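You operate a simulated robot arm through the tools that you are given. There is no shell and no other tool.

The job below is to be done with a simulated two-armed robot. You get a single attempt, and the scene is never put back.

TASK
Pick up the slim bottle from the top of the store bench with one hand, pass it to the other hand and put it on the counter of the steel rack. Set down upright: slim bottle.

Only the result counts: the job must be done as asked and must still hold three seconds after the hand-in. Knocking over, shifting, dropping, spilling or breaking anything else fails it.

THE ROBOT
Two 6-joint arms with two-finger parallel grippers on one trunk, on a base that moves. Base frame: it is fixed to the floor where the robot stands at the start and does not move with it; the origin is under the middle of the robot, x ahead of it, y to its left, z up. Readings come in m, degrees, newtons and seconds.
The left shoulder is at the start at [-0.096, 0.177, 0.781], the right one opposite. With the tool pointing down near the work surface each hand reaches from about 0.1 to 0.64 m from the robot's upright axis, wherever it stands, measured 20 degrees to its own side. Places, roughly: counter of the steel rack [3.2, -4, 0.9]; slim bottle [3.5, -1.75, 1]. Payload 1.57 kg a hand.
Tool frame (each hand has its own): the origin (TCP) lies between the finger pads and is the grasp point; the fingertips stand 0.03 m ahead of it; z points along the fingers, y is the line along which they close. Largest opening 0.08 m; finger width 0.017, thickness 0.012; the body of the gripper, 0.04 by 0.082 m, starts 0.08 m behind the TCP.
Orientation is told as [roll, pitch, yaw] about the base's x, y, z axes, in that order, counted from this pose: with the fingers straight down and closing along the base's y, the tool's x points along the base's -x, its y along +y and its z along -z.

THE INTERFACE
- The arms move only by the tool move_arm. It takes "left_rows", "right_rows" or both (then of equal length, played together; a hand with none holds still); each is a list of rows, each an object (a shift or turn left out is 0, a gripper value left out holds the last) with "dp": the shift along the base's x, y, z in m, a list of three; "turn": the turn, a rotation vector about the base's x, y, z in degrees, a list of three; "hand": the opening in per cent of the stroke, from 0 (shut) to 100 (fully open). In form: [{"dp": [dx, dy, dz], "turn": [rx, ry, rz], "hand": hand}, ...]. A call has 1 to 20 rows; each row shifts and turns the commanded pose from where the row before left it. A row lasts 0.2 s, in which the tool goes at most 0.05 m and 8.6 degrees; a call with a longer step from one row to the next is refused whole, and so is a gripper value outside its range. Where a pose cannot be reached the arm comes as near as it can. A force on the tool above 40 N (or 10 N above the force at the start of the call, whichever is more), or a blocked arm, ends the call early, and 0.2 s more pass. The fingers move at their own pace (about 0.072 m/s each) and stop on an object; they squeeze with about 43 N. The grip force told is the motor's: it shows also when the fingers shut on nothing. Time passes only in rows, and 0.2 s behind the last, so rows that do not move let the fingers close. It gives the time, the measured TCP pose, the force on the tool (base axes), the opening and the grip force at its end, in the units of the frame above (readings bear some noise), with the torque about the TCP (base axes, N m) and any sound that the robot's microphone picked up, and new pictures: "views" is both (left out), scene, wrist or none (wrist: the cameras of the hands that moved).
- Cameras (640 x 400 px; columns grow to the right, rows downward): "scene" is now at [0.0464, -0.0004, 1.5195]; the picture's right is [-0.01, -1.00, 0.00], its down [-0.59, 0.00, -0.81] and it looks along [0.81, -0.01, -0.59] (base axes); focal length 276 px, centre (320, 200). "left" rides on the left gripper at [0.072, 0.007, -0.122] in its tool frame; the picture's right is [-0.09, 1.00, 0.00], its down [-0.84, -0.08, -0.54] and it looks along [-0.54, -0.05, 0.84] (tool axes); focal length 238 px, centre (320, 200). "right" rides on the right gripper at [0.072, -0.007, -0.122] in its tool frame; the picture's right is [0.09, 1.00, 0.00], its down [-0.84, 0.08, -0.54] and it looks along [-0.54, 0.05, 0.84] (tool axes); focal length 238 px, centre (320, 200). There is no depth. A picture from a camera that has moved, and an enlarged one, comes with that camera's place and axes in the base frame and with its lens.
- move_column(by): moves the trunk up (or, below 0, down) by that many m; the arms and the scene camera ride with it, the base frame stays. It gives what a move gives, with no picture.
- base_move(legs): drives the robot by 1 to 6 legs, each [ahead, left, turn to the left] in m, m and degrees, along the robot's own axes; the way and the turn of a leg run together, so that a leg with both is an arc; at most 1.5 m and 180 degrees a leg. The arms and the cameras ride along, it lands a little off, and it stops where it bumps. It gives what a move gives, and a new picture of the scene camera.
- pan_tilt(pan, tilt): turns the head with the scene camera to pan (to the left, within 143 degrees either way) and tilt (down, from -29 to 69), counted from straight ahead of the robot (the tilt from the chest, where the trunk bows). It gives what a move gives, and a new picture of the scene camera.
- enlarge(camera, box): a new picture of the part [left, top, right, bottom] of that camera's present view, enlarged. It takes no simulated time.
- job_done(): hands the job in; it is judged then, once.

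Nothing tells you exact positions but the pictures and the camera data. Unless the task says otherwise, let go and move clear before handing in.

The tools are called after "Emit:" as a command line: name --argument value ..., lists and objects as JSON in quotes. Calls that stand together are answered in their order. move_arm: Moves the arms, as the interface text tells. Its arguments: {"type":"object","properties":{"left_rows":{"type":"array","items":{"type":"object","properties":{"dp":{"type":"array","items":{"type":"number"}},"turn":{"type":"array","items":{"type":"number"}},"hand":{"type":"number"}}}},"right_rows":{"type":"array","items":{"type":"object","properties":{"dp":{"type":"array","items":{"type":"number"}},"turn":{"type":"array","items":{"type":"number"}},"hand":{"type":"number"}}}},"views":{"type":"string","enum":["both","scene","wrist","none"]}},"required":[]} The other tools are called the same way: move_column (by) moves the trunk up or down; base_move (legs) drives the base; pan_tilt (pan, tilt) turns the head that bears the scene camera; enlarge (camera, box) takes an enlarged picture of a part of a camera's view; job_done () hands the job in.

At the start:

```text
time: 0.0
left_tool_pos: [0.5123, 0.1854, 1.1379]
left_orientation: [0.0, -0.1, 0.0]
left_contact_force: [-0.1, -0.5, 0.0]
left_ft_torque: [-0.01, 0.0, -0.06]
left_finger_gap: 0.0799
left_finger_force: 0.1
right_tool_pos: [0.3859, -0.1499, 1.1858]
right_orientation: [0.0, -0.1, 0.0]
right_contact_force: [0.3, 0.7, 0.2]
right_ft_torque: [-0.03, 0.01, 0.01]
right_finger_gap: 0.0802
right_finger_force: 0.1
trunk travel left (down, up): [-0.225, 0.103]
robot x, y, heading: [0.0022, -0.0036, 0.0]
head pan, tilt (commanded): [-0.4, 36.4]
```

scene: 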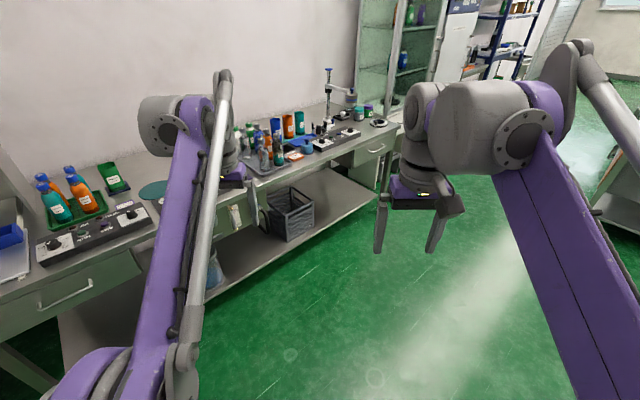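
right: 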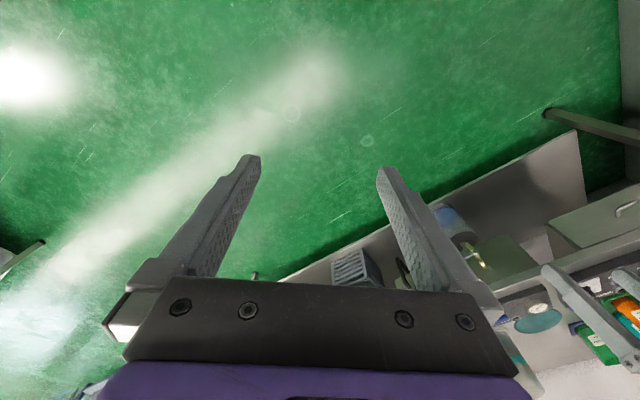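
left: 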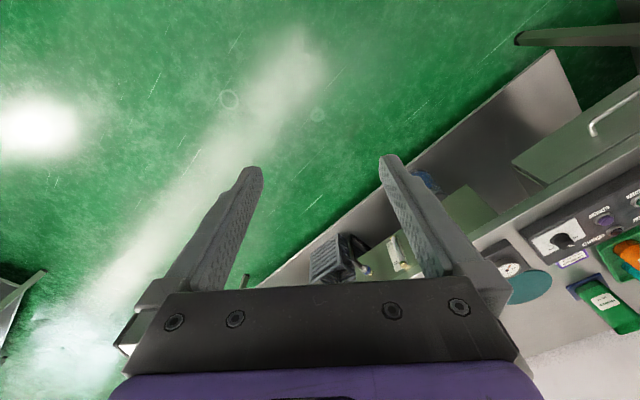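

I see a bench running along the left ahead, and the slim bottle and the steel rack should be far ahead to the right. I will turn the head to look towards them first.

Emit:
pan_tilt --pan -27 --tilt 10

Emit:
pan_tilt --pan -60 --tilt 15

```text
time: 0.9
left_tool_pos: [0.5141, 0.185, 1.1375]
left_orientation: [0.0, -0.1, -0.1]
left_contact_force: [0.7, 0.1, 0.3]
left_ft_torque: [0.06, 0.0, -0.02]
left_finger_gap: 0.0799
left_finger_force: 0.0
right_tool_pos: [0.3848, -0.1503, 1.1856]
right_orientation: [0.0, -0.1, 0.0]
right_contact_force: [-0.1, -0.4, 0.2]
right_ft_torque: [-0.01, -0.02, 0.0]
right_finger_gap: 0.08
right_finger_force: 0.0
trunk travel left (down, up): [-0.225, 0.103]
robot x, y, heading: [0.0017, 0.0011, -0.0]
head pan, tilt (commanded): [-27.0, 10.0]
camera scene: at [0.042, -0.042, 1.5616], right [-0.45, -0.89, 0.0], down [-0.16, 0.08, -0.98], along [0.88, -0.45, -0.17], focal length 276 px, centre (320, 200)
```

scene: 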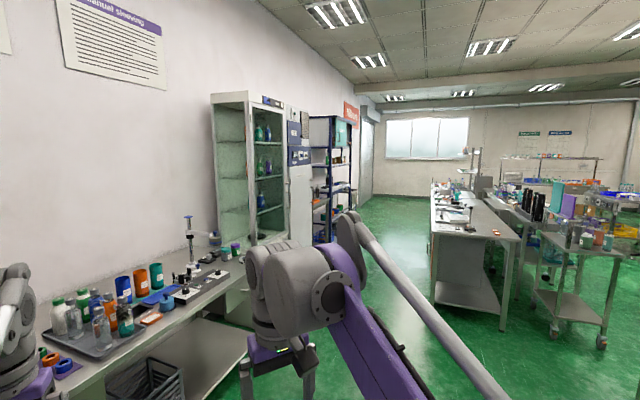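

```text
time: 1.9
left_tool_pos: [0.5125, 0.1853, 1.1384]
left_orientation: [0.0, -0.1, 0.0]
left_contact_force: [0.4, -0.5, 0.3]
left_ft_torque: [-0.02, 0.02, -0.02]
left_finger_gap: 0.0797
left_finger_force: 0.0
right_tool_pos: [0.3861, -0.1501, 1.1854]
right_orientation: [-0.1, 0.0, 0.1]
right_contact_force: [-0.5, 0.8, 0.4]
right_ft_torque: [0.03, 0.0, 0.02]
right_finger_gap: 0.0802
right_finger_force: 0.0
trunk travel left (down, up): [-0.225, 0.103]
robot x, y, heading: [-0.001, -0.0034, 0.1]
head pan, tilt (commanded): [-60.0, 15.0]
camera scene: at [0.0059, -0.0807, 1.5536], right [-0.87, -0.5, 0.0], down [-0.13, 0.22, -0.97], along [0.48, -0.84, -0.26], focal length 276 px, centre (320, 200)
```

scene: 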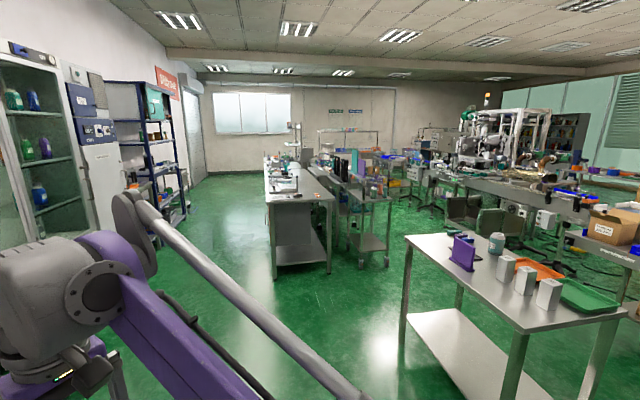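

The view shows a shelf rack beyond the cabinet and a steel bench in the middle of the room. I will enlarge the likely spots to find the bottle and the rack.

Emit:
pan_tilt --pan -35 --tilt 10

Emit:
enlarge --camera "scene" --box '[200, 100, 360, 250]'

Emit:
enlarge --camera "scene" --box '[340, 120, 540, 250]'

```text
time: 2.8
left_tool_pos: [0.5145, 0.1851, 1.1374]
left_orientation: [-0.1, -0.1, 0.0]
left_contact_force: [0.2, -0.1, -0.4]
left_ft_torque: [-0.03, 0.0, 0.01]
left_finger_gap: 0.0797
left_finger_force: 0.0
right_tool_pos: [0.386, -0.1492, 1.1861]
right_orientation: [-0.1, 0.1, 0.0]
right_contact_force: [-0.4, -0.4, 0.1]
right_ft_torque: [0.01, 0.03, 0.0]
right_finger_gap: 0.0799
right_finger_force: 0.1
trunk travel left (down, up): [-0.225, 0.103]
robot x, y, heading: [-0.0003, 0.0049, 0.1]
head pan, tilt (commanded): [-35.0, 10.0]
camera scene: at [0.0353, -0.0532, 1.5617], right [-0.57, -0.82, 0.0], down [-0.14, 0.1, -0.98], along [0.81, -0.57, -0.17], focal length 276 px, centre (320, 200)
```

scene: 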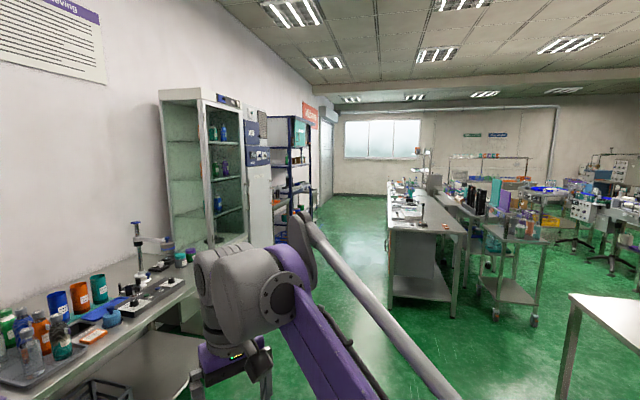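

```text
2.67 times, centred on (280, 175) of scene
camera zoom: at [0.0353, -0.0532, 1.5617], right [-0.57, -0.82, 0.0], down [-0.14, 0.1, -0.98], along [0.81, -0.57, -0.17], focal length 736 px, centre (427, 267)
```

zoom: 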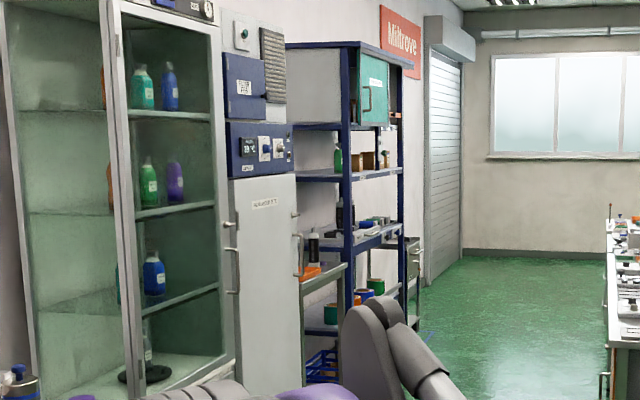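

```text
3.08 times, centred on (440, 185) of scene
camera zoom: at [0.0353, -0.0532, 1.5617], right [-0.57, -0.82, 0.0], down [-0.14, 0.1, -0.98], along [0.81, -0.57, -0.17], focal length 849 px, centre (-49, 246)
```

zoom: 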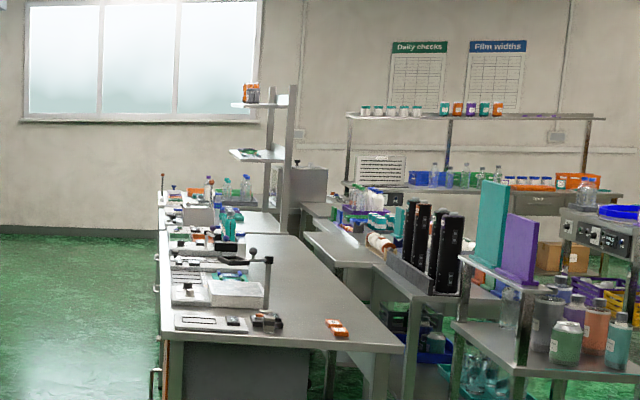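

The dark slim bottle appears to stand on a small greenish bench between the white cabinet and the blue rack, and the rack counter is further down the aisle, whose direction is about -49 degrees. I will turn the robot along the aisle and look.

Emit:
base_move --legs '[[0, 0, -49]]'

Emit:
pan_tilt --pan 0 --tilt 15

```text
time: 5.4
left_tool_pos: [0.4721, -0.2715, 1.1375]
left_orientation: [0.0, -0.1, -49.7]
left_contact_force: [0.9, -0.3, -0.4]
left_ft_torque: [0.03, 0.04, 0.03]
left_finger_gap: 0.0802
left_finger_force: 0.1
right_tool_pos: [0.1372, -0.3929, 1.1856]
right_orientation: [0.1, 0.0, -49.8]
right_contact_force: [-0.4, -0.1, -0.2]
right_ft_torque: [-0.01, -0.02, 0.01]
right_finger_gap: 0.08
right_finger_force: 0.1
trunk travel left (down, up): [-0.225, 0.103]
robot x, y, heading: [-0.0001, -0.0002, -49.6]
head pan, tilt (commanded): [-35.0, 10.0]
camera scene: at [-0.0183, -0.062, 1.5617], right [-1.0, -0.09, 0.0], down [-0.02, 0.17, -0.98], along [0.09, -0.98, -0.17], focal length 276 px, centre (320, 200)
```

scene: 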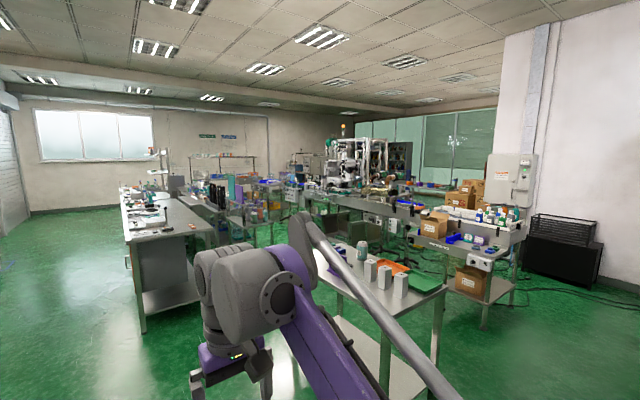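

```text
time: 6.4
left_tool_pos: [0.473, -0.2726, 1.1392]
left_orientation: [-0.1, -0.1, -49.7]
left_contact_force: [-0.8, -0.4, 0.3]
left_ft_torque: [0.0, -0.02, -0.03]
left_finger_gap: 0.0799
left_finger_force: 0.0
right_tool_pos: [0.1362, -0.3903, 1.1865]
right_orientation: [0.0, 0.0, -49.7]
right_contact_force: [-0.6, 0.5, 0.3]
right_ft_torque: [0.0, 0.01, 0.01]
right_finger_gap: 0.0799
right_finger_force: 0.0
trunk travel left (down, up): [-0.225, 0.103]
robot x, y, heading: [-0.0001, 0.0017, -49.4]
head pan, tilt (commanded): [0.0, 15.0]
camera scene: at [0.0335, -0.0407, 1.5536], right [-0.76, -0.65, 0.0], down [-0.17, 0.2, -0.97], along [0.62, -0.74, -0.26], focal length 276 px, centre (320, 200)
```

scene: 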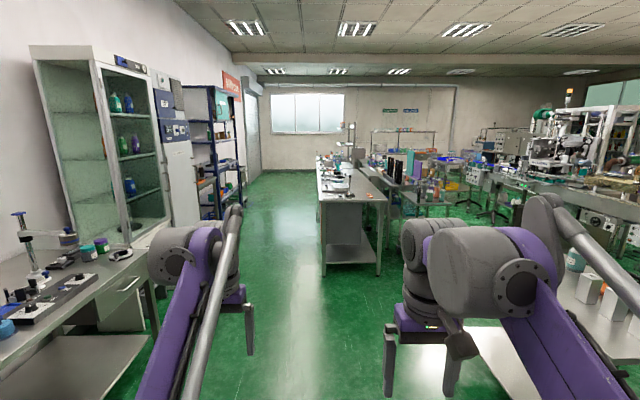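

The aisle is clear ahead, with the wall bench on the left and the central bench on the right. I will drive forward along it in a cautious step.

Emit:
base_move --legs '[[0.0, 0.4, 0], [1.5, 0.0, 0]]'

Emit:
pan_tilt --pan 30 --tilt 15

```text
time: 17.5
left_tool_pos: [1.7529, -1.1199, 1.1382]
left_orientation: [0.0, 0.0, -48.8]
left_contact_force: [0.1, 0.2, -0.8]
left_ft_torque: [0.01, -0.03, -0.02]
left_finger_gap: 0.0797
left_finger_force: 0.0
right_tool_pos: [1.4183, -1.2461, 1.1868]
right_orientation: [0.0, 0.0, -48.8]
right_contact_force: [-0.1, 0.3, 0.2]
right_ft_torque: [0.0, 0.0, -0.03]
right_finger_gap: 0.08
right_finger_force: 0.1
trunk travel left (down, up): [-0.225, 0.103]
robot x, y, heading: [1.2748, -0.8572, -48.6]
head pan, tilt (commanded): [0.0, 15.0]
camera scene: at [1.3097, -0.8969, 1.5536], right [-0.75, -0.66, 0.0], down [-0.17, 0.19, -0.97], along [0.64, -0.73, -0.26], focal length 276 px, centre (320, 200)
```

scene: 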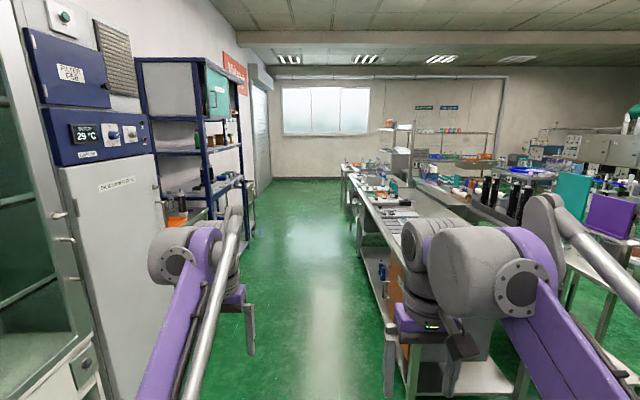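

```text
time: 18.4
left_tool_pos: [1.7536, -1.12, 1.1375]
left_orientation: [0.0, 0.0, -48.7]
left_contact_force: [0.2, 1.2, 0.7]
left_ft_torque: [-0.01, -0.03, 0.02]
left_finger_gap: 0.0802
left_finger_force: 0.0
right_tool_pos: [1.4167, -1.2449, 1.1859]
right_orientation: [0.0, 0.1, -48.7]
right_contact_force: [-0.1, 0.8, 0.5]
right_ft_torque: [0.02, -0.01, -0.01]
right_finger_gap: 0.0801
right_finger_force: 0.1
trunk travel left (down, up): [-0.225, 0.103]
robot x, y, heading: [1.2747, -0.8593, -48.8]
head pan, tilt (commanded): [30.0, 15.0]
camera scene: at [1.3364, -0.8567, 1.5536], right [-0.32, -0.95, 0.0], down [-0.25, 0.08, -0.97], along [0.91, -0.31, -0.26], focal length 276 px, centre (320, 200)
```

scene: 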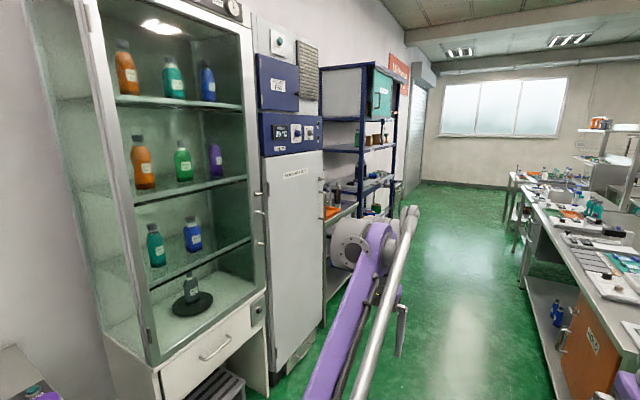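

The store bench is just beyond the white cabinet. I will enlarge to identify the bottle.

Emit:
enlarge --camera "scene" --box '[310, 140, 410, 230]'

Emit:
enlarge --camera "scene" --box '[500, 100, 640, 220]'

```text
4.44 times, centred on (360, 185) of scene
camera zoom: at [1.3364, -0.8567, 1.5536], right [-0.32, -0.95, 0.0], down [-0.25, 0.08, -0.97], along [0.91, -0.31, -0.26], focal length 1227 px, centre (142, 267)
```

zoom: 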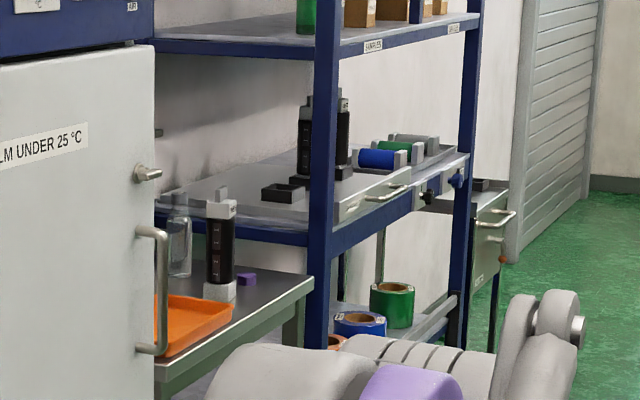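

```text
3.33 times, centred on (570, 160) of scene
camera zoom: at [1.3364, -0.8567, 1.5536], right [-0.32, -0.95, 0.0], down [-0.25, 0.08, -0.97], along [0.91, -0.31, -0.26], focal length 920 px, centre (-513, 333)
```

zoom: 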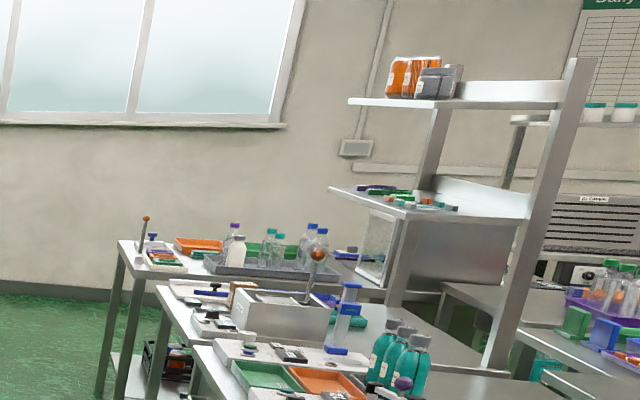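

The store bench carries an orange tray, a clear slim bottle, a black gauge and a purple cube. I will shift away from the central bench and drive on until I am abreast of the store bench.

Emit:
base_move --legs '[[0.0, 0.12, 0], [1.3, 0.0, 0]]'

Emit:
pan_tilt --pan 50 --tilt 25

```text
time: 26.4
left_tool_pos: [2.74, -2.0173, 1.1382]
left_orientation: [0.0, -0.1, -47.4]
left_contact_force: [-0.4, 0.2, -0.3]
left_ft_torque: [0.0, 0.01, -0.04]
left_finger_gap: 0.08
left_finger_force: 0.1
right_tool_pos: [2.4062, -2.1504, 1.1865]
right_orientation: [0.0, 0.0, -47.3]
right_contact_force: [0.5, 0.7, 0.1]
right_ft_torque: [-0.04, -0.02, 0.03]
right_finger_gap: 0.0799
right_finger_force: 0.0
trunk travel left (down, up): [-0.225, 0.103]
robot x, y, heading: [2.2549, -1.7643, -47.6]
head pan, tilt (commanded): [30.0, 15.0]
camera scene: at [2.3166, -1.764, 1.5536], right [-0.3, -0.95, 0.0], down [-0.25, 0.08, -0.97], along [0.92, -0.29, -0.26], focal length 276 px, centre (320, 200)
```

scene: 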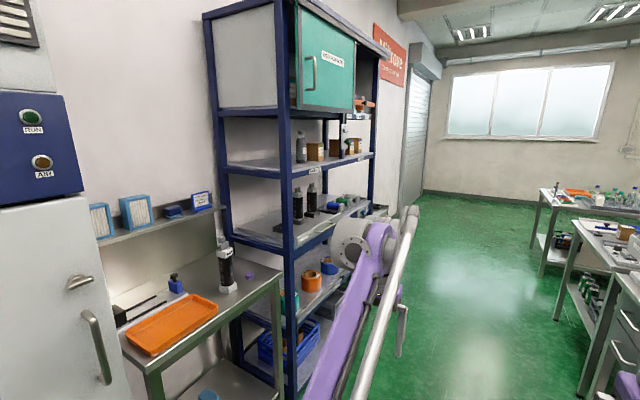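

```text
time: 27.2
left_tool_pos: [2.7391, -2.0173, 1.139]
left_orientation: [0.0, -0.1, -47.4]
left_contact_force: [0.5, 0.5, 0.2]
left_ft_torque: [0.04, 0.0, -0.01]
left_finger_gap: 0.0798
left_finger_force: 0.0
right_tool_pos: [2.4071, -2.1505, 1.1861]
right_orientation: [0.0, 0.1, -47.4]
right_contact_force: [0.1, 0.4, -0.3]
right_ft_torque: [0.01, 0.02, -0.01]
right_finger_gap: 0.0803
right_finger_force: 0.0
trunk travel left (down, up): [-0.225, 0.103]
robot x, y, heading: [2.2538, -1.7649, -47.6]
head pan, tilt (commanded): [50.0, 25.0]
camera scene: at [2.3194, -1.7318, 1.5374], right [0.04, -1.0, 0.0], down [-0.42, -0.02, -0.91], along [0.91, 0.04, -0.42], focal length 276 px, centre (320, 200)
```

scene: 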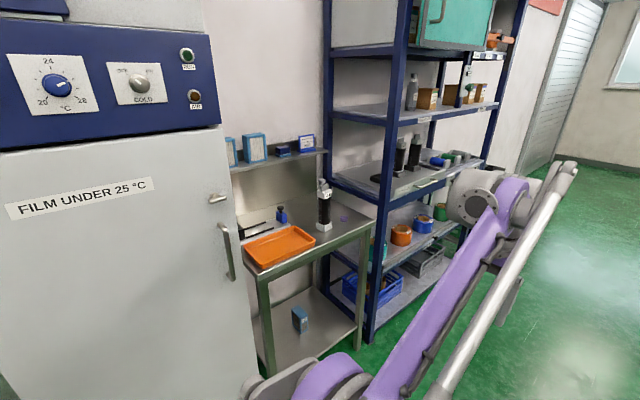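

The store bench is now in view on my left. I will enlarge it to tell the bottle from the other things.

Emit:
enlarge --camera "scene" --box '[220, 120, 400, 280]'

```text
2.50 times, centred on (310, 200) of scene
camera zoom: at [2.3194, -1.7318, 1.5374], right [0.04, -1.0, 0.0], down [-0.42, -0.02, -0.91], along [0.91, 0.04, -0.42], focal length 690 px, centre (345, 200)
```

zoom: 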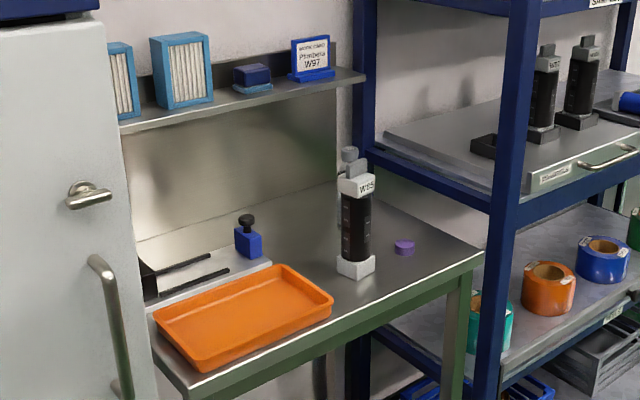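

I see a black gauge (W65) standing in front, and the clear slim bottle seems hidden just behind it. I'll look down to see my own base outline, then look at the rack counter down the aisle.

Emit:
pan_tilt --pan 0 --tilt 69

Emit:
pan_tilt --pan -20 --tilt 12

Emit:
enlarge --camera "scene" --box '[240, 100, 480, 250]'

```text
time: 28.4
left_tool_pos: [2.7397, -2.0178, 1.138]
left_orientation: [0.0, -0.1, -47.4]
left_contact_force: [-0.5, 0.4, -0.3]
left_ft_torque: [-0.01, 0.02, 0.0]
left_finger_gap: 0.08
left_finger_force: 0.1
right_tool_pos: [2.4073, -2.1506, 1.1861]
right_orientation: [0.0, 0.0, -47.4]
right_contact_force: [-0.1, -0.2, 0.4]
right_ft_torque: [0.02, -0.02, 0.02]
right_finger_gap: 0.08
right_finger_force: 0.0
trunk travel left (down, up): [-0.225, 0.103]
robot x, y, heading: [2.2564, -1.7667, -47.4]
head pan, tilt (commanded): [0.0, 68.8]
camera scene: at [2.2653, -1.7772, 1.4779], right [-0.74, -0.68, 0.0], down [-0.63, 0.69, -0.36], along [0.25, -0.27, -0.93], focal length 276 px, centre (320, 200)
```

scene: 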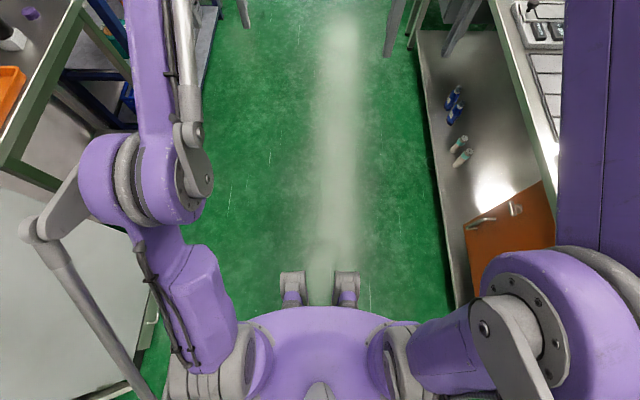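

```text
time: 29.7
left_tool_pos: [2.739, -2.0177, 1.1378]
left_orientation: [0.1, -0.2, -47.4]
left_contact_force: [0.3, 0.3, -1.2]
left_ft_torque: [0.01, 0.0, 0.04]
left_finger_gap: 0.08
left_finger_force: 0.1
right_tool_pos: [2.4066, -2.1493, 1.1858]
right_orientation: [-0.1, 0.0, -47.3]
right_contact_force: [0.3, -0.6, 0.8]
right_ft_torque: [0.03, -0.01, 0.0]
right_finger_gap: 0.08
right_finger_force: 0.0
trunk travel left (down, up): [-0.225, 0.103]
robot x, y, heading: [2.256, -1.764, -47.4]
head pan, tilt (commanded): [-20.0, 12.0]
camera scene: at [2.2633, -1.8221, 1.5584], right [-0.92, -0.38, 0.0], down [-0.08, 0.19, -0.98], along [0.38, -0.9, -0.21], focal length 276 px, centre (320, 200)
```

scene: 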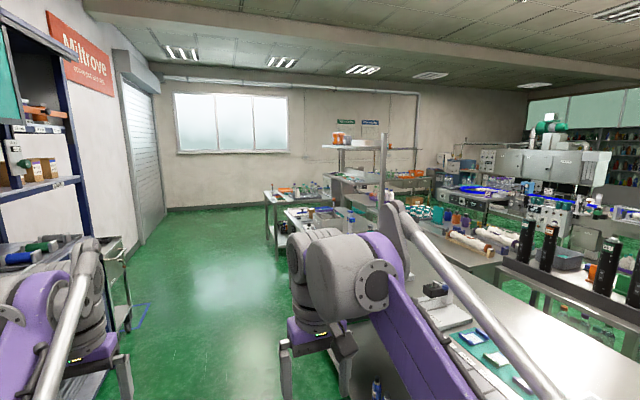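

```text
2.67 times, centred on (360, 175) of scene
camera zoom: at [2.2633, -1.8221, 1.5584], right [-0.92, -0.38, 0.0], down [-0.08, 0.19, -0.98], along [0.38, -0.9, -0.21], focal length 736 px, centre (213, 267)
```

zoom: 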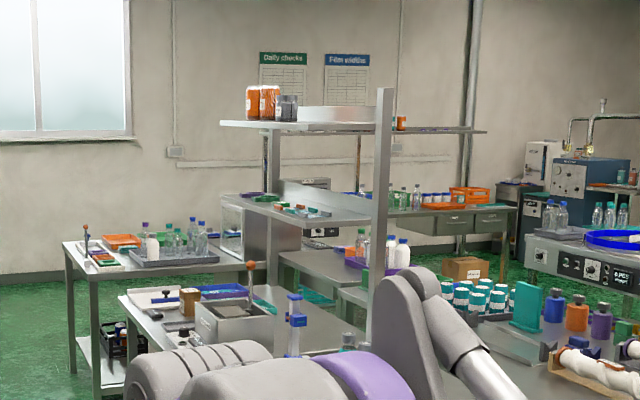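

My base front reaches only about 0.2 m ahead of my axis. Before the pick I will drive further down the aisle to see the steel rack's counter properly.

Emit:
base_move --legs '[[1.1, 0.0, 0]]'

Emit:
pan_tilt --pan -45 --tilt 20

```text
time: 35.3
left_tool_pos: [3.4793, -2.8289, 1.138]
left_orientation: [0.0, 0.0, -47.6]
left_contact_force: [1.2, 0.1, 0.4]
left_ft_torque: [-0.01, -0.02, -0.04]
left_finger_gap: 0.0799
left_finger_force: 0.0
right_tool_pos: [3.1453, -2.9611, 1.1857]
right_orientation: [0.0, 0.0, -47.7]
right_contact_force: [-0.6, 0.4, -0.8]
right_ft_torque: [-0.03, 0.02, -0.03]
right_finger_gap: 0.0801
right_finger_force: 0.0
trunk travel left (down, up): [-0.225, 0.103]
robot x, y, heading: [2.9906, -2.5745, -47.5]
head pan, tilt (commanded): [-20.0, 12.0]
camera scene: at [3.0037, -2.631, 1.5584], right [-0.92, -0.38, 0.0], down [-0.08, 0.19, -0.98], along [0.37, -0.9, -0.21], focal length 276 px, centre (320, 200)
```

scene: 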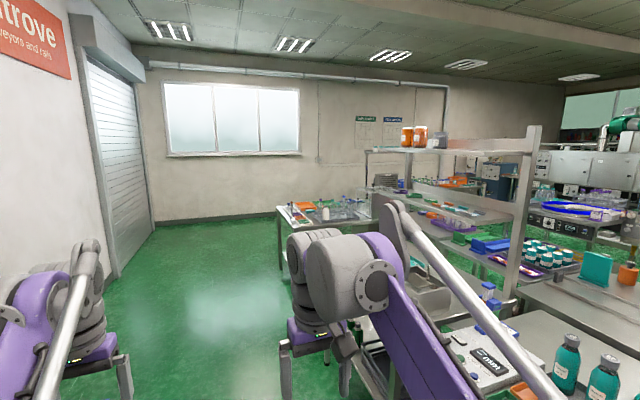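

```text
time: 36.2
left_tool_pos: [3.4787, -2.8304, 1.1377]
left_orientation: [0.0, -0.2, -47.7]
left_contact_force: [0.3, 0.3, 0.9]
left_ft_torque: [0.01, 0.0, 0.01]
left_finger_gap: 0.0801
left_finger_force: 0.1
right_tool_pos: [3.1465, -2.9601, 1.1872]
right_orientation: [0.0, 0.0, -47.7]
right_contact_force: [1.0, 0.0, -0.3]
right_ft_torque: [-0.02, 0.01, 0.03]
right_finger_gap: 0.0802
right_finger_force: 0.0
trunk travel left (down, up): [-0.225, 0.103]
robot x, y, heading: [2.9941, -2.5756, -47.5]
head pan, tilt (commanded): [-45.0, 20.0]
camera scene: at [2.9639, -2.6377, 1.5454], right [-1.0, 0.05, 0.0], down [0.02, 0.34, -0.94], along [-0.04, -0.94, -0.34], focal length 276 px, centre (320, 200)
```

scene: 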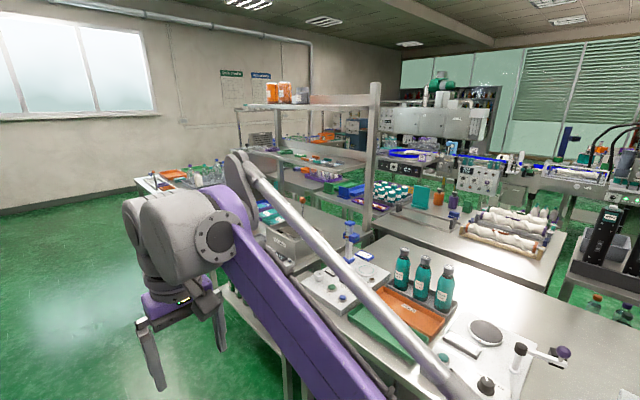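

The steel rack with its two upper shelves stands across the central bench. I will enlarge its counter area.

Emit:
enlarge --camera "scene" --box '[220, 80, 420, 260]'

Emit:
enlarge --camera "scene" --box '[220, 200, 420, 360]'

```text
2.22 times, centred on (320, 170) of scene
camera zoom: at [2.9639, -2.6377, 1.5454], right [-1.0, 0.05, 0.0], down [0.02, 0.34, -0.94], along [-0.04, -0.94, -0.34], focal length 613 px, centre (320, 267)
```

zoom: 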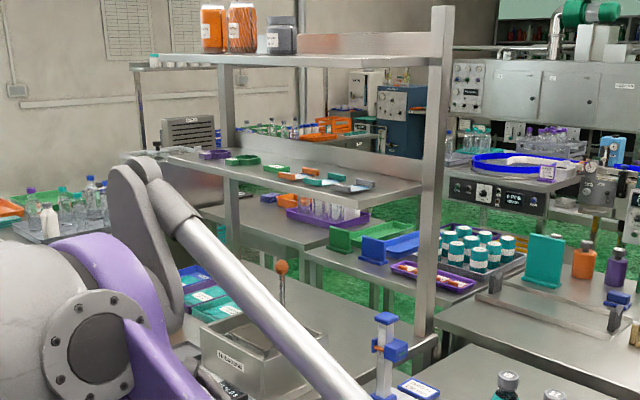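

```text
2.50 times, centred on (320, 280) of scene
camera zoom: at [2.9639, -2.6377, 1.5454], right [-1.0, 0.05, 0.0], down [0.02, 0.34, -0.94], along [-0.04, -0.94, -0.34], focal length 690 px, centre (320, 0)
```

zoom: 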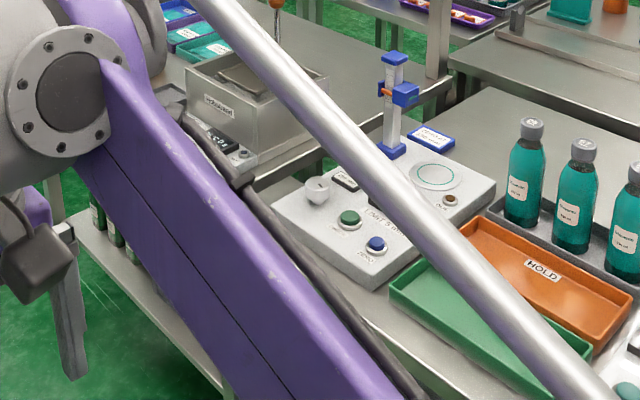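

The counter with the metal box and trays seems to be the rack's counter, but my right arm hides part of it. I will drive on until it is directly to my right and look sideways.

Emit:
base_move --legs '[[1.0, 0.0, 0]]'

Emit:
pan_tilt --pan -88 --tilt 25

```text
time: 41.2
left_tool_pos: [4.1213, -3.541, 1.1381]
left_orientation: [0.0, 0.0, -48.0]
left_contact_force: [0.5, 0.2, -0.1]
left_ft_torque: [0.0, 0.0, 0.01]
left_finger_gap: 0.08
left_finger_force: 0.1
right_tool_pos: [3.7872, -3.6702, 1.1849]
right_orientation: [0.0, 0.0, -47.9]
right_contact_force: [0.0, -0.1, -0.2]
right_ft_torque: [0.02, 0.03, 0.03]
right_finger_gap: 0.0799
right_finger_force: 0.1
trunk travel left (down, up): [-0.225, 0.103]
robot x, y, heading: [3.6388, -3.2831, -48.0]
head pan, tilt (commanded): [-45.0, 20.0]
camera scene: at [3.6071, -3.3471, 1.5454], right [-1.0, 0.05, 0.0], down [0.02, 0.34, -0.94], along [-0.05, -0.94, -0.34], focal length 276 px, centre (320, 200)
```

scene: 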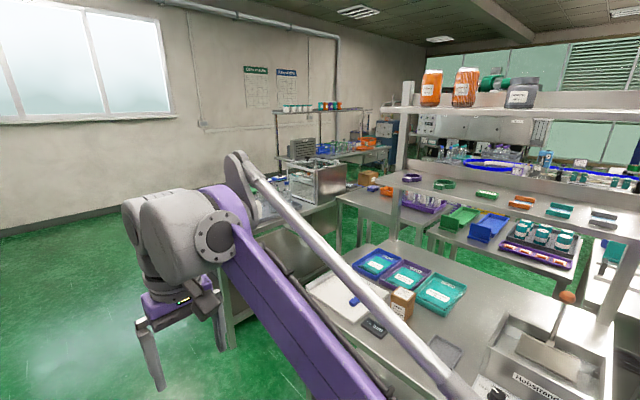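

```text
time: 42.3
left_tool_pos: [4.1203, -3.5397, 1.1377]
left_orientation: [0.0, -0.1, -47.9]
left_contact_force: [0.4, 0.7, 0.2]
left_ft_torque: [-0.01, 0.02, -0.02]
left_finger_gap: 0.08
left_finger_force: 0.2
right_tool_pos: [3.7871, -3.67, 1.1858]
right_orientation: [0.0, -0.1, -47.9]
right_contact_force: [0.3, 0.0, 0.3]
right_ft_torque: [0.03, 0.0, -0.03]
right_finger_gap: 0.08
right_finger_force: 0.1
trunk travel left (down, up): [-0.225, 0.103]
robot x, y, heading: [3.6418, -3.2831, -47.9]
head pan, tilt (commanded): [-88.0, 25.0]
camera scene: at [3.5456, -3.3181, 1.5373], right [-0.7, 0.72, 0.0], down [0.3, 0.29, -0.91], along [-0.65, -0.63, -0.42], focal length 276 px, centre (320, 200)
```

scene: 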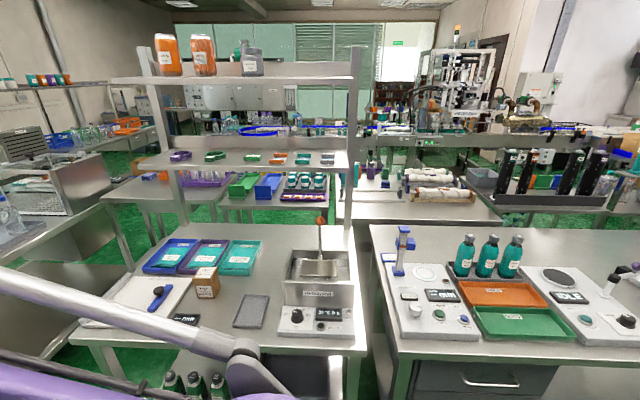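

The rack's counter is clear now: trays at the back, a white board with a blue knife and a small brown box on the left, a grey pad in the middle, and a sealing unit on the right. I will enlarge to find a free spot for the bottle.

Emit:
enlarge --camera "scene" --box '[60, 210, 380, 400]'

Emit:
pan_tilt --pan -100 --tilt 45

```text
2.00 times, centred on (220, 305) of scene
camera zoom: at [3.5456, -3.3181, 1.5373], right [-0.7, 0.72, 0.0], down [0.3, 0.29, -0.91], along [-0.65, -0.63, -0.42], focal length 552 px, centre (520, -10)
```

zoom: 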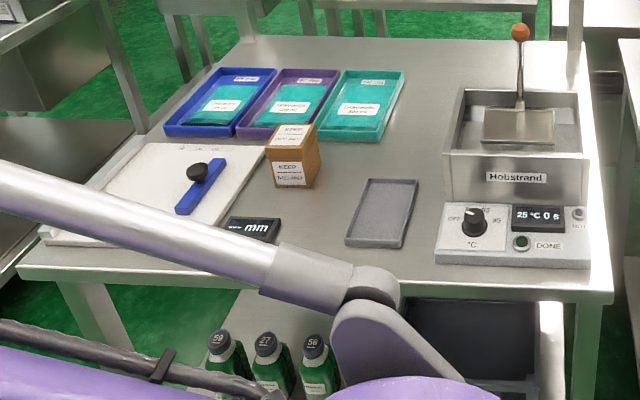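

```text
time: 43.1
left_tool_pos: [4.1209, -3.5408, 1.1371]
left_orientation: [-0.1, -0.1, -48.0]
left_contact_force: [0.4, -0.2, 0.3]
left_ft_torque: [-0.02, 0.03, -0.02]
left_finger_gap: 0.0801
left_finger_force: 0.1
right_tool_pos: [3.7877, -3.6702, 1.1853]
right_orientation: [0.1, 0.0, -47.9]
right_contact_force: [-0.3, 0.3, 0.4]
right_ft_torque: [-0.02, -0.01, 0.03]
right_finger_gap: 0.0797
right_finger_force: 0.0
trunk travel left (down, up): [-0.225, 0.103]
robot x, y, heading: [3.6393, -3.2825, -48.0]
head pan, tilt (commanded): [-100.0, 45.0]
camera scene: at [3.5428, -3.2971, 1.5068], right [-0.53, 0.85, 0.0], down [0.6, 0.38, -0.71], along [-0.6, -0.38, -0.71], focal length 276 px, centre (320, 200)
```

scene: 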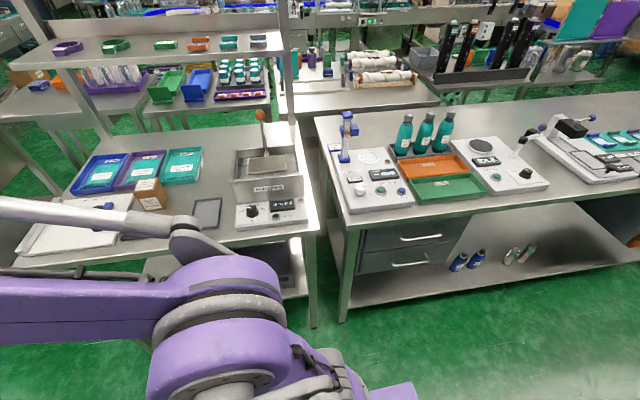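

The counter has a free patch between the brown box, the grey pad and the trays. I now go back along the aisle and turn to face the store bench for a closer look at the bottle.

Emit:
base_move --legs '[[-1.5, 0.0, 0], [0, 0, 89.5]]'

Emit:
pan_tilt --pan -10 --tilt 30

```text
time: 54.2
left_tool_pos: [2.8893, -1.7169, 1.1377]
left_orientation: [0.0, -0.2, 42.1]
left_contact_force: [0.8, -0.5, -0.7]
left_ft_torque: [0.03, -0.03, 0.0]
left_finger_gap: 0.0799
left_finger_force: 0.1
right_tool_pos: [3.0191, -2.05, 1.1856]
right_orientation: [-0.1, 0.0, 42.1]
right_contact_force: [-0.1, -0.7, 0.4]
right_ft_torque: [-0.01, -0.02, -0.03]
right_finger_gap: 0.0799
right_finger_force: 0.0
trunk travel left (down, up): [-0.225, 0.103]
robot x, y, heading: [2.6376, -2.1982, 41.9]
head pan, tilt (commanded): [-100.0, 45.0]
camera scene: at [2.6449, -2.2933, 1.5068], right [-0.85, -0.53, 0.0], down [-0.38, 0.6, -0.71], along [0.38, -0.6, -0.71], focal length 276 px, centre (320, 200)
```

scene: 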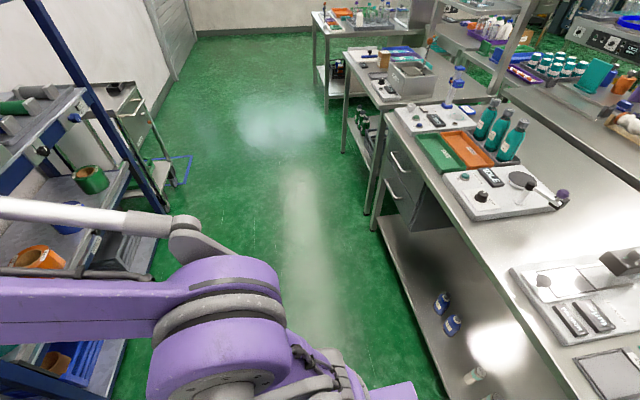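

```text
time: 55.9
left_tool_pos: [2.8889, -1.717, 1.1385]
left_orientation: [0.0, -0.1, 42.1]
left_contact_force: [0.6, -0.6, 0.1]
left_ft_torque: [-0.02, -0.04, 0.01]
left_finger_gap: 0.08
left_finger_force: 0.0
right_tool_pos: [3.0197, -2.0497, 1.1851]
right_orientation: [0.0, 0.0, 42.2]
right_contact_force: [0.3, 0.1, 0.1]
right_ft_torque: [-0.02, -0.02, -0.03]
right_finger_gap: 0.0801
right_finger_force: 0.1
trunk travel left (down, up): [-0.225, 0.103]
robot x, y, heading: [2.6323, -2.198, 42.2]
head pan, tilt (commanded): [-10.0, 30.0]
camera scene: at [2.6783, -2.1763, 1.5294], right [0.53, -0.85, 0.0], down [-0.42, -0.27, -0.87], along [0.73, 0.46, -0.5], focal length 276 px, centre (320, 200)
```

scene: 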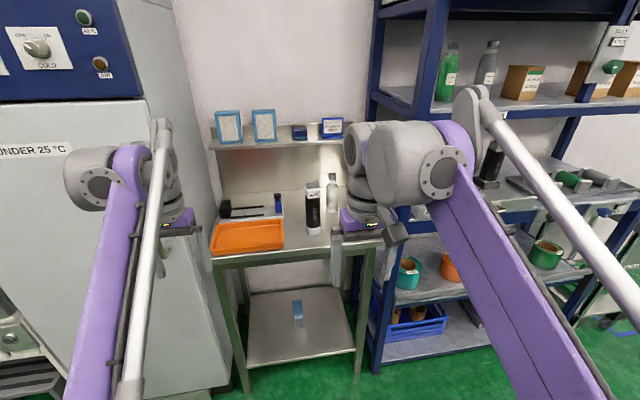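

Now the clear bottle shows right beside and behind the black gauge. I will enlarge that.

Emit:
enlarge --camera "scene" --box '[260, 110, 390, 260]'

Emit:
enlarge --camera "scene" --box '[295, 165, 355, 245]'

```text
2.67 times, centred on (325, 185) of scene
camera zoom: at [2.6783, -2.1763, 1.5294], right [0.53, -0.85, 0.0], down [-0.42, -0.27, -0.87], along [0.73, 0.46, -0.5], focal length 736 px, centre (307, 240)
```

zoom: 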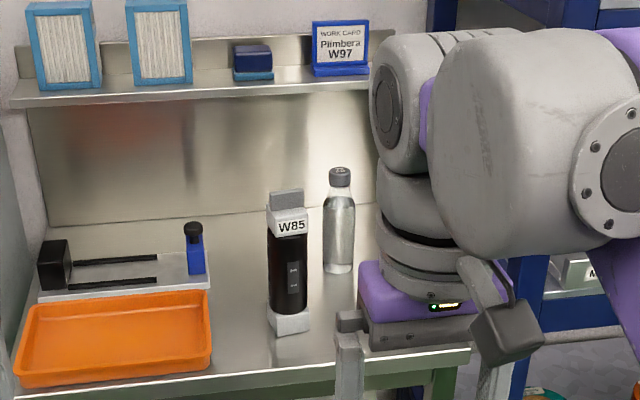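

```text
5.00 times, centred on (325, 205) of scene
camera zoom: at [2.6783, -2.1763, 1.5294], right [0.53, -0.85, 0.0], down [-0.42, -0.27, -0.87], along [0.73, 0.46, -0.5], focal length 1380 px, centre (295, 175)
```

zoom: 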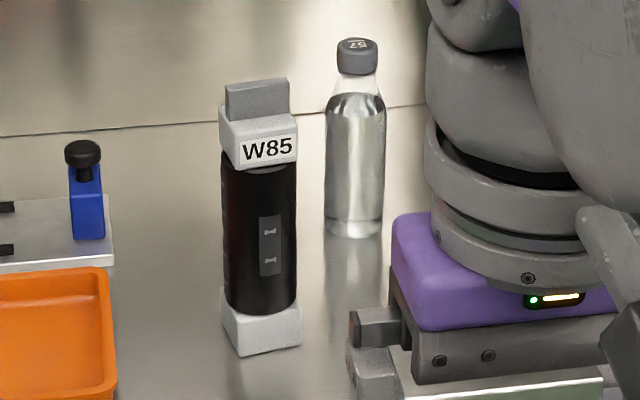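

The clear bottle with the grey cap (about 0.05 m wide and 0.18 m tall) stands right of and behind the W85 gauge, and almost under the upper shelf's front edge. I plan a tilted front-right approach with the right hand, so I first tilt the right hand and pull the left hand back while still in the open aisle.

Emit:
move_arm --right_rows '[{"dp": [0.0124, 0.0112, 0], "turn": [5.03, -5.565, 0]}, {"dp": [0.0124, 0.0112, 0], "turn": [5.03, -5.565, 0]}, {"dp": [0.0124, 0.0112, 0], "turn": [5.03, -5.565, 0]}, {"dp": [0.0124, 0.0112, 0], "turn": [5.03, -5.565, 0]}, {"dp": [0.0124, 0.0112, 0], "turn": [5.03, -5.565, 0]}, {"dp": [0.0124, 0.0112, 0], "turn": [5.03, -5.565, 0]}, {"turn": [0, 0, 6]}, {"turn": [0, 0, 7]}, {"turn": [0, 0, 7]}]' --left_rows '[{"dp": [-0.0223, -0.0201, 0]}, {"dp": [-0.0223, -0.0201, 0]}, {"dp": [-0.0223, -0.0201, 0]}, {"dp": [-0.0223, -0.0201, 0]}, {"dp": [-0.0223, -0.0201, 0]}, {}, {}, {}, {}]' --views "both"

```text
time: 57.9
left_tool_pos: [2.777, -1.8179, 1.1393]
left_orientation: [0.0, -0.2, 42.1]
left_contact_force: [0.6, 0.6, -0.6]
left_ft_torque: [0.02, 0.02, 0.02]
left_finger_gap: 0.0801
left_finger_force: 0.1
right_tool_pos: [3.0947, -1.985, 1.1851]
right_orientation: [0.2, -45.1, 62.1]
right_contact_force: [-0.9, 0.0, -0.7]
right_ft_torque: [-0.01, -0.03, 0.0]
right_finger_gap: 0.0799
right_finger_force: 0.0
trunk travel left (down, up): [-0.225, 0.103]
robot x, y, heading: [2.6342, -2.2021, 42.3]
head pan, tilt (commanded): [-10.0, 30.0]
camera scene: at [2.6787, -2.1763, 1.5294], right [0.53, -0.85, 0.0], down [-0.42, -0.27, -0.87], along [0.73, 0.46, -0.5], focal length 276 px, centre (320, 200)
camera right: at [3.0359, -2.1073, 1.2215], right [-0.91, 0.41, -0.06], down [0.03, 0.22, 0.98], along [0.41, 0.89, -0.21], focal length 238 px, centre (320, 200)
camera left: at [2.7192, -1.8602, 1.2616], right [-0.6, 0.8, 0.0], down [0.67, 0.5, 0.54], along [0.44, 0.33, -0.84], focal length 238 px, centre (320, 200)
```

scene: 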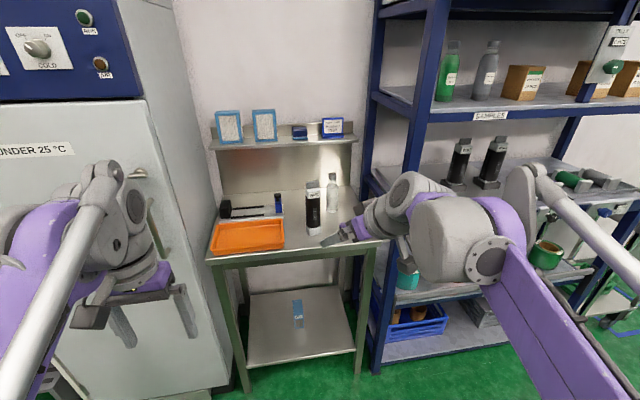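
right: 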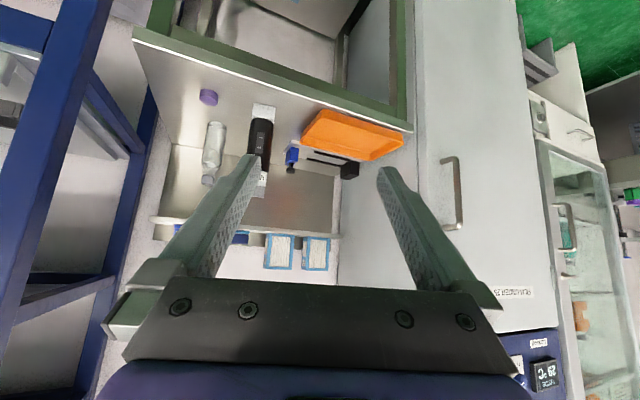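
left: 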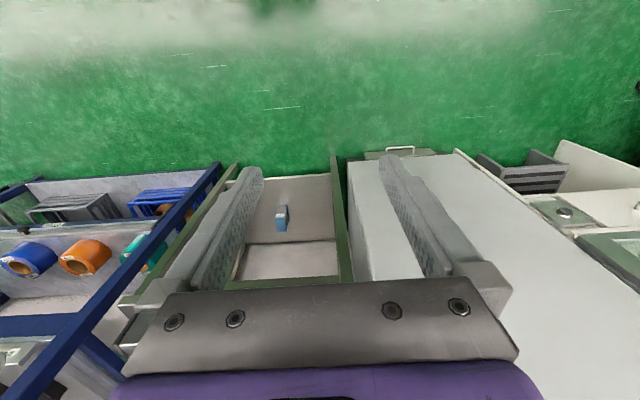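

The bottle works out at about (3.545, -1.695), with the bench top near z 0.905. I will drive slightly right and ahead so the bottle lies within the right hand's reach, keeping clear of the blue rack post and the cabinet.

Emit:
base_move --legs '[[0.0, -0.03, 0], [0.37, 0.0, 0]]'

Emit:
pan_tilt --pan -15 --tilt 45

Emit:
move_arm --right_rows '[{}]' --views "wrist"

```text
time: 60.7
left_tool_pos: [3.0647, -1.5958, 1.1404]
left_orientation: [0.0, -0.1, 42.4]
left_contact_force: [0.3, 0.2, -0.3]
left_ft_torque: [-0.04, 0.0, 0.03]
left_finger_gap: 0.08
left_finger_force: 0.1
right_tool_pos: [3.382, -1.7606, 1.1857]
right_orientation: [-0.1, -45.0, 62.4]
right_contact_force: [-0.4, -0.5, 0.3]
right_ft_torque: [-0.02, 0.03, 0.01]
right_finger_gap: 0.0801
right_finger_force: 0.1
trunk travel left (down, up): [-0.225, 0.103]
robot x, y, heading: [2.9203, -1.9764, 42.2]
head pan, tilt (commanded): [-10.0, 30.0]
camera scene: at [2.968, -1.9542, 1.5293], right [0.54, -0.84, 0.0], down [-0.42, -0.27, -0.87], along [0.73, 0.46, -0.5], focal length 276 px, centre (320, 200)
```

scene: 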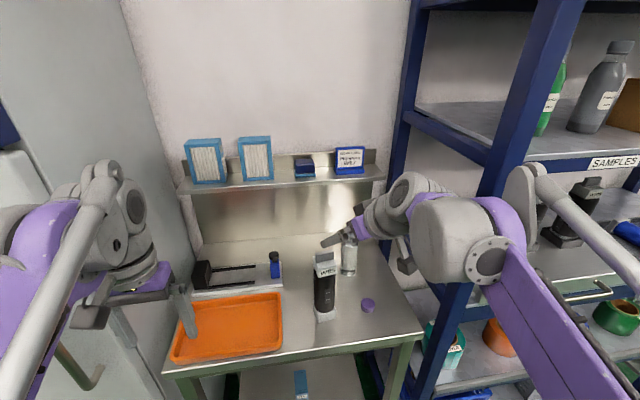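

```text
time: 61.5
left_tool_pos: [3.0635, -1.5954, 1.1392]
left_orientation: [0.0, -0.1, 42.3]
left_contact_force: [0.7, -0.2, 0.1]
left_ft_torque: [0.01, 0.0, 0.03]
left_finger_gap: 0.08
left_finger_force: 0.0
right_tool_pos: [3.3823, -1.7595, 1.1853]
right_orientation: [0.1, -45.1, 62.4]
right_contact_force: [0.0, -0.3, -0.6]
right_ft_torque: [-0.02, -0.01, -0.01]
right_finger_gap: 0.0799
right_finger_force: 0.0
trunk travel left (down, up): [-0.225, 0.103]
robot x, y, heading: [2.9223, -1.9738, 42.5]
head pan, tilt (commanded): [-15.0, 45.0]
camera scene: at [2.9634, -1.9655, 1.5068], right [0.46, -0.89, 0.0], down [-0.63, -0.32, -0.71], along [0.63, 0.33, -0.71], focal length 276 px, centre (320, 200)
```

scene: 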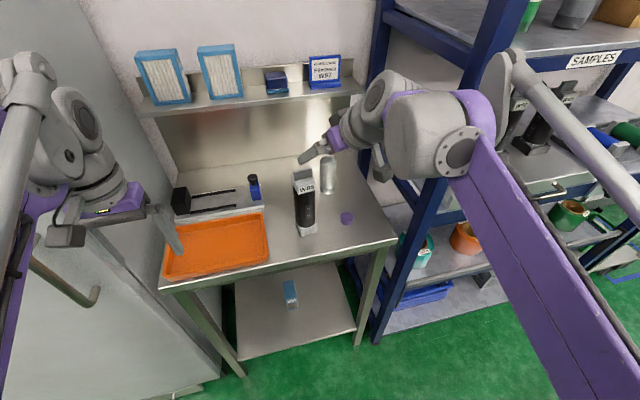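

```text
time: 61.9
left_tool_pos: [3.0643, -1.596, 1.1392]
left_orientation: [0.0, -0.1, 42.4]
left_contact_force: [0.2, -0.6, -0.9]
left_ft_torque: [-0.03, -0.06, 0.0]
left_finger_gap: 0.0803
left_finger_force: 0.1
right_tool_pos: [3.3827, -1.7603, 1.1861]
right_orientation: [0.1, -45.0, 62.4]
right_contact_force: [0.3, -0.2, 0.5]
right_ft_torque: [0.03, -0.02, 0.0]
right_finger_gap: 0.0801
right_finger_force: 0.1
trunk travel left (down, up): [-0.225, 0.103]
robot x, y, heading: [2.9208, -1.9787, 42.7]
head pan, tilt (commanded): [-15.0, 45.0]
camera right: at [3.3246, -1.8839, 1.2216], right [-0.91, 0.4, -0.07], down [0.03, 0.22, 0.98], along [0.41, 0.89, -0.21], focal length 238 px, centre (320, 200)
```

right: 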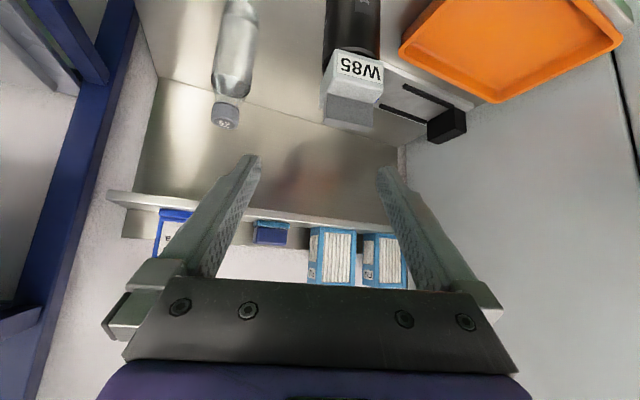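

The right wrist camera (upside down) sees the bottle clearly to one side of the gauge. I will enlarge it for a precise fix.

Emit:
enlarge --camera "right" --box '[170, 0, 330, 140]'

Emit:
enlarge --camera "scene" --box '[260, 120, 400, 250]'

```text
2.86 times, centred on (250, 70) of right
camera zoom: at [3.3246, -1.8839, 1.2216], right [-0.91, 0.4, -0.07], down [0.03, 0.22, 0.98], along [0.41, 0.89, -0.21], focal length 681 px, centre (520, 571)
```

zoom: 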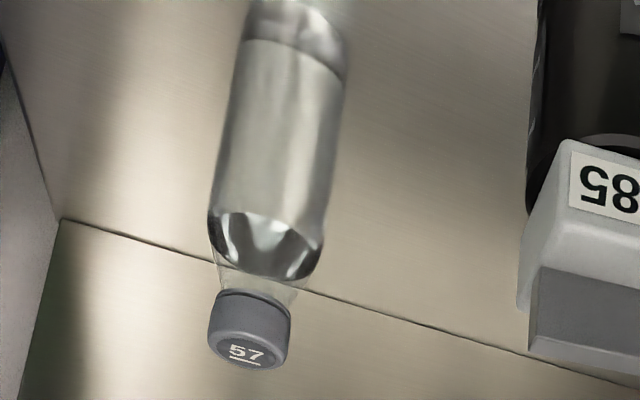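

```text
3.08 times, centred on (330, 185) of scene
camera zoom: at [2.9636, -1.9654, 1.5068], right [0.46, -0.89, 0.0], down [-0.63, -0.33, -0.71], along [0.63, 0.33, -0.71], focal length 849 px, centre (289, 246)
```

zoom: 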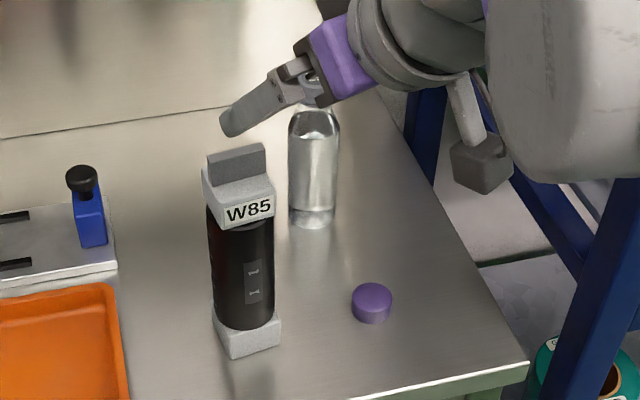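

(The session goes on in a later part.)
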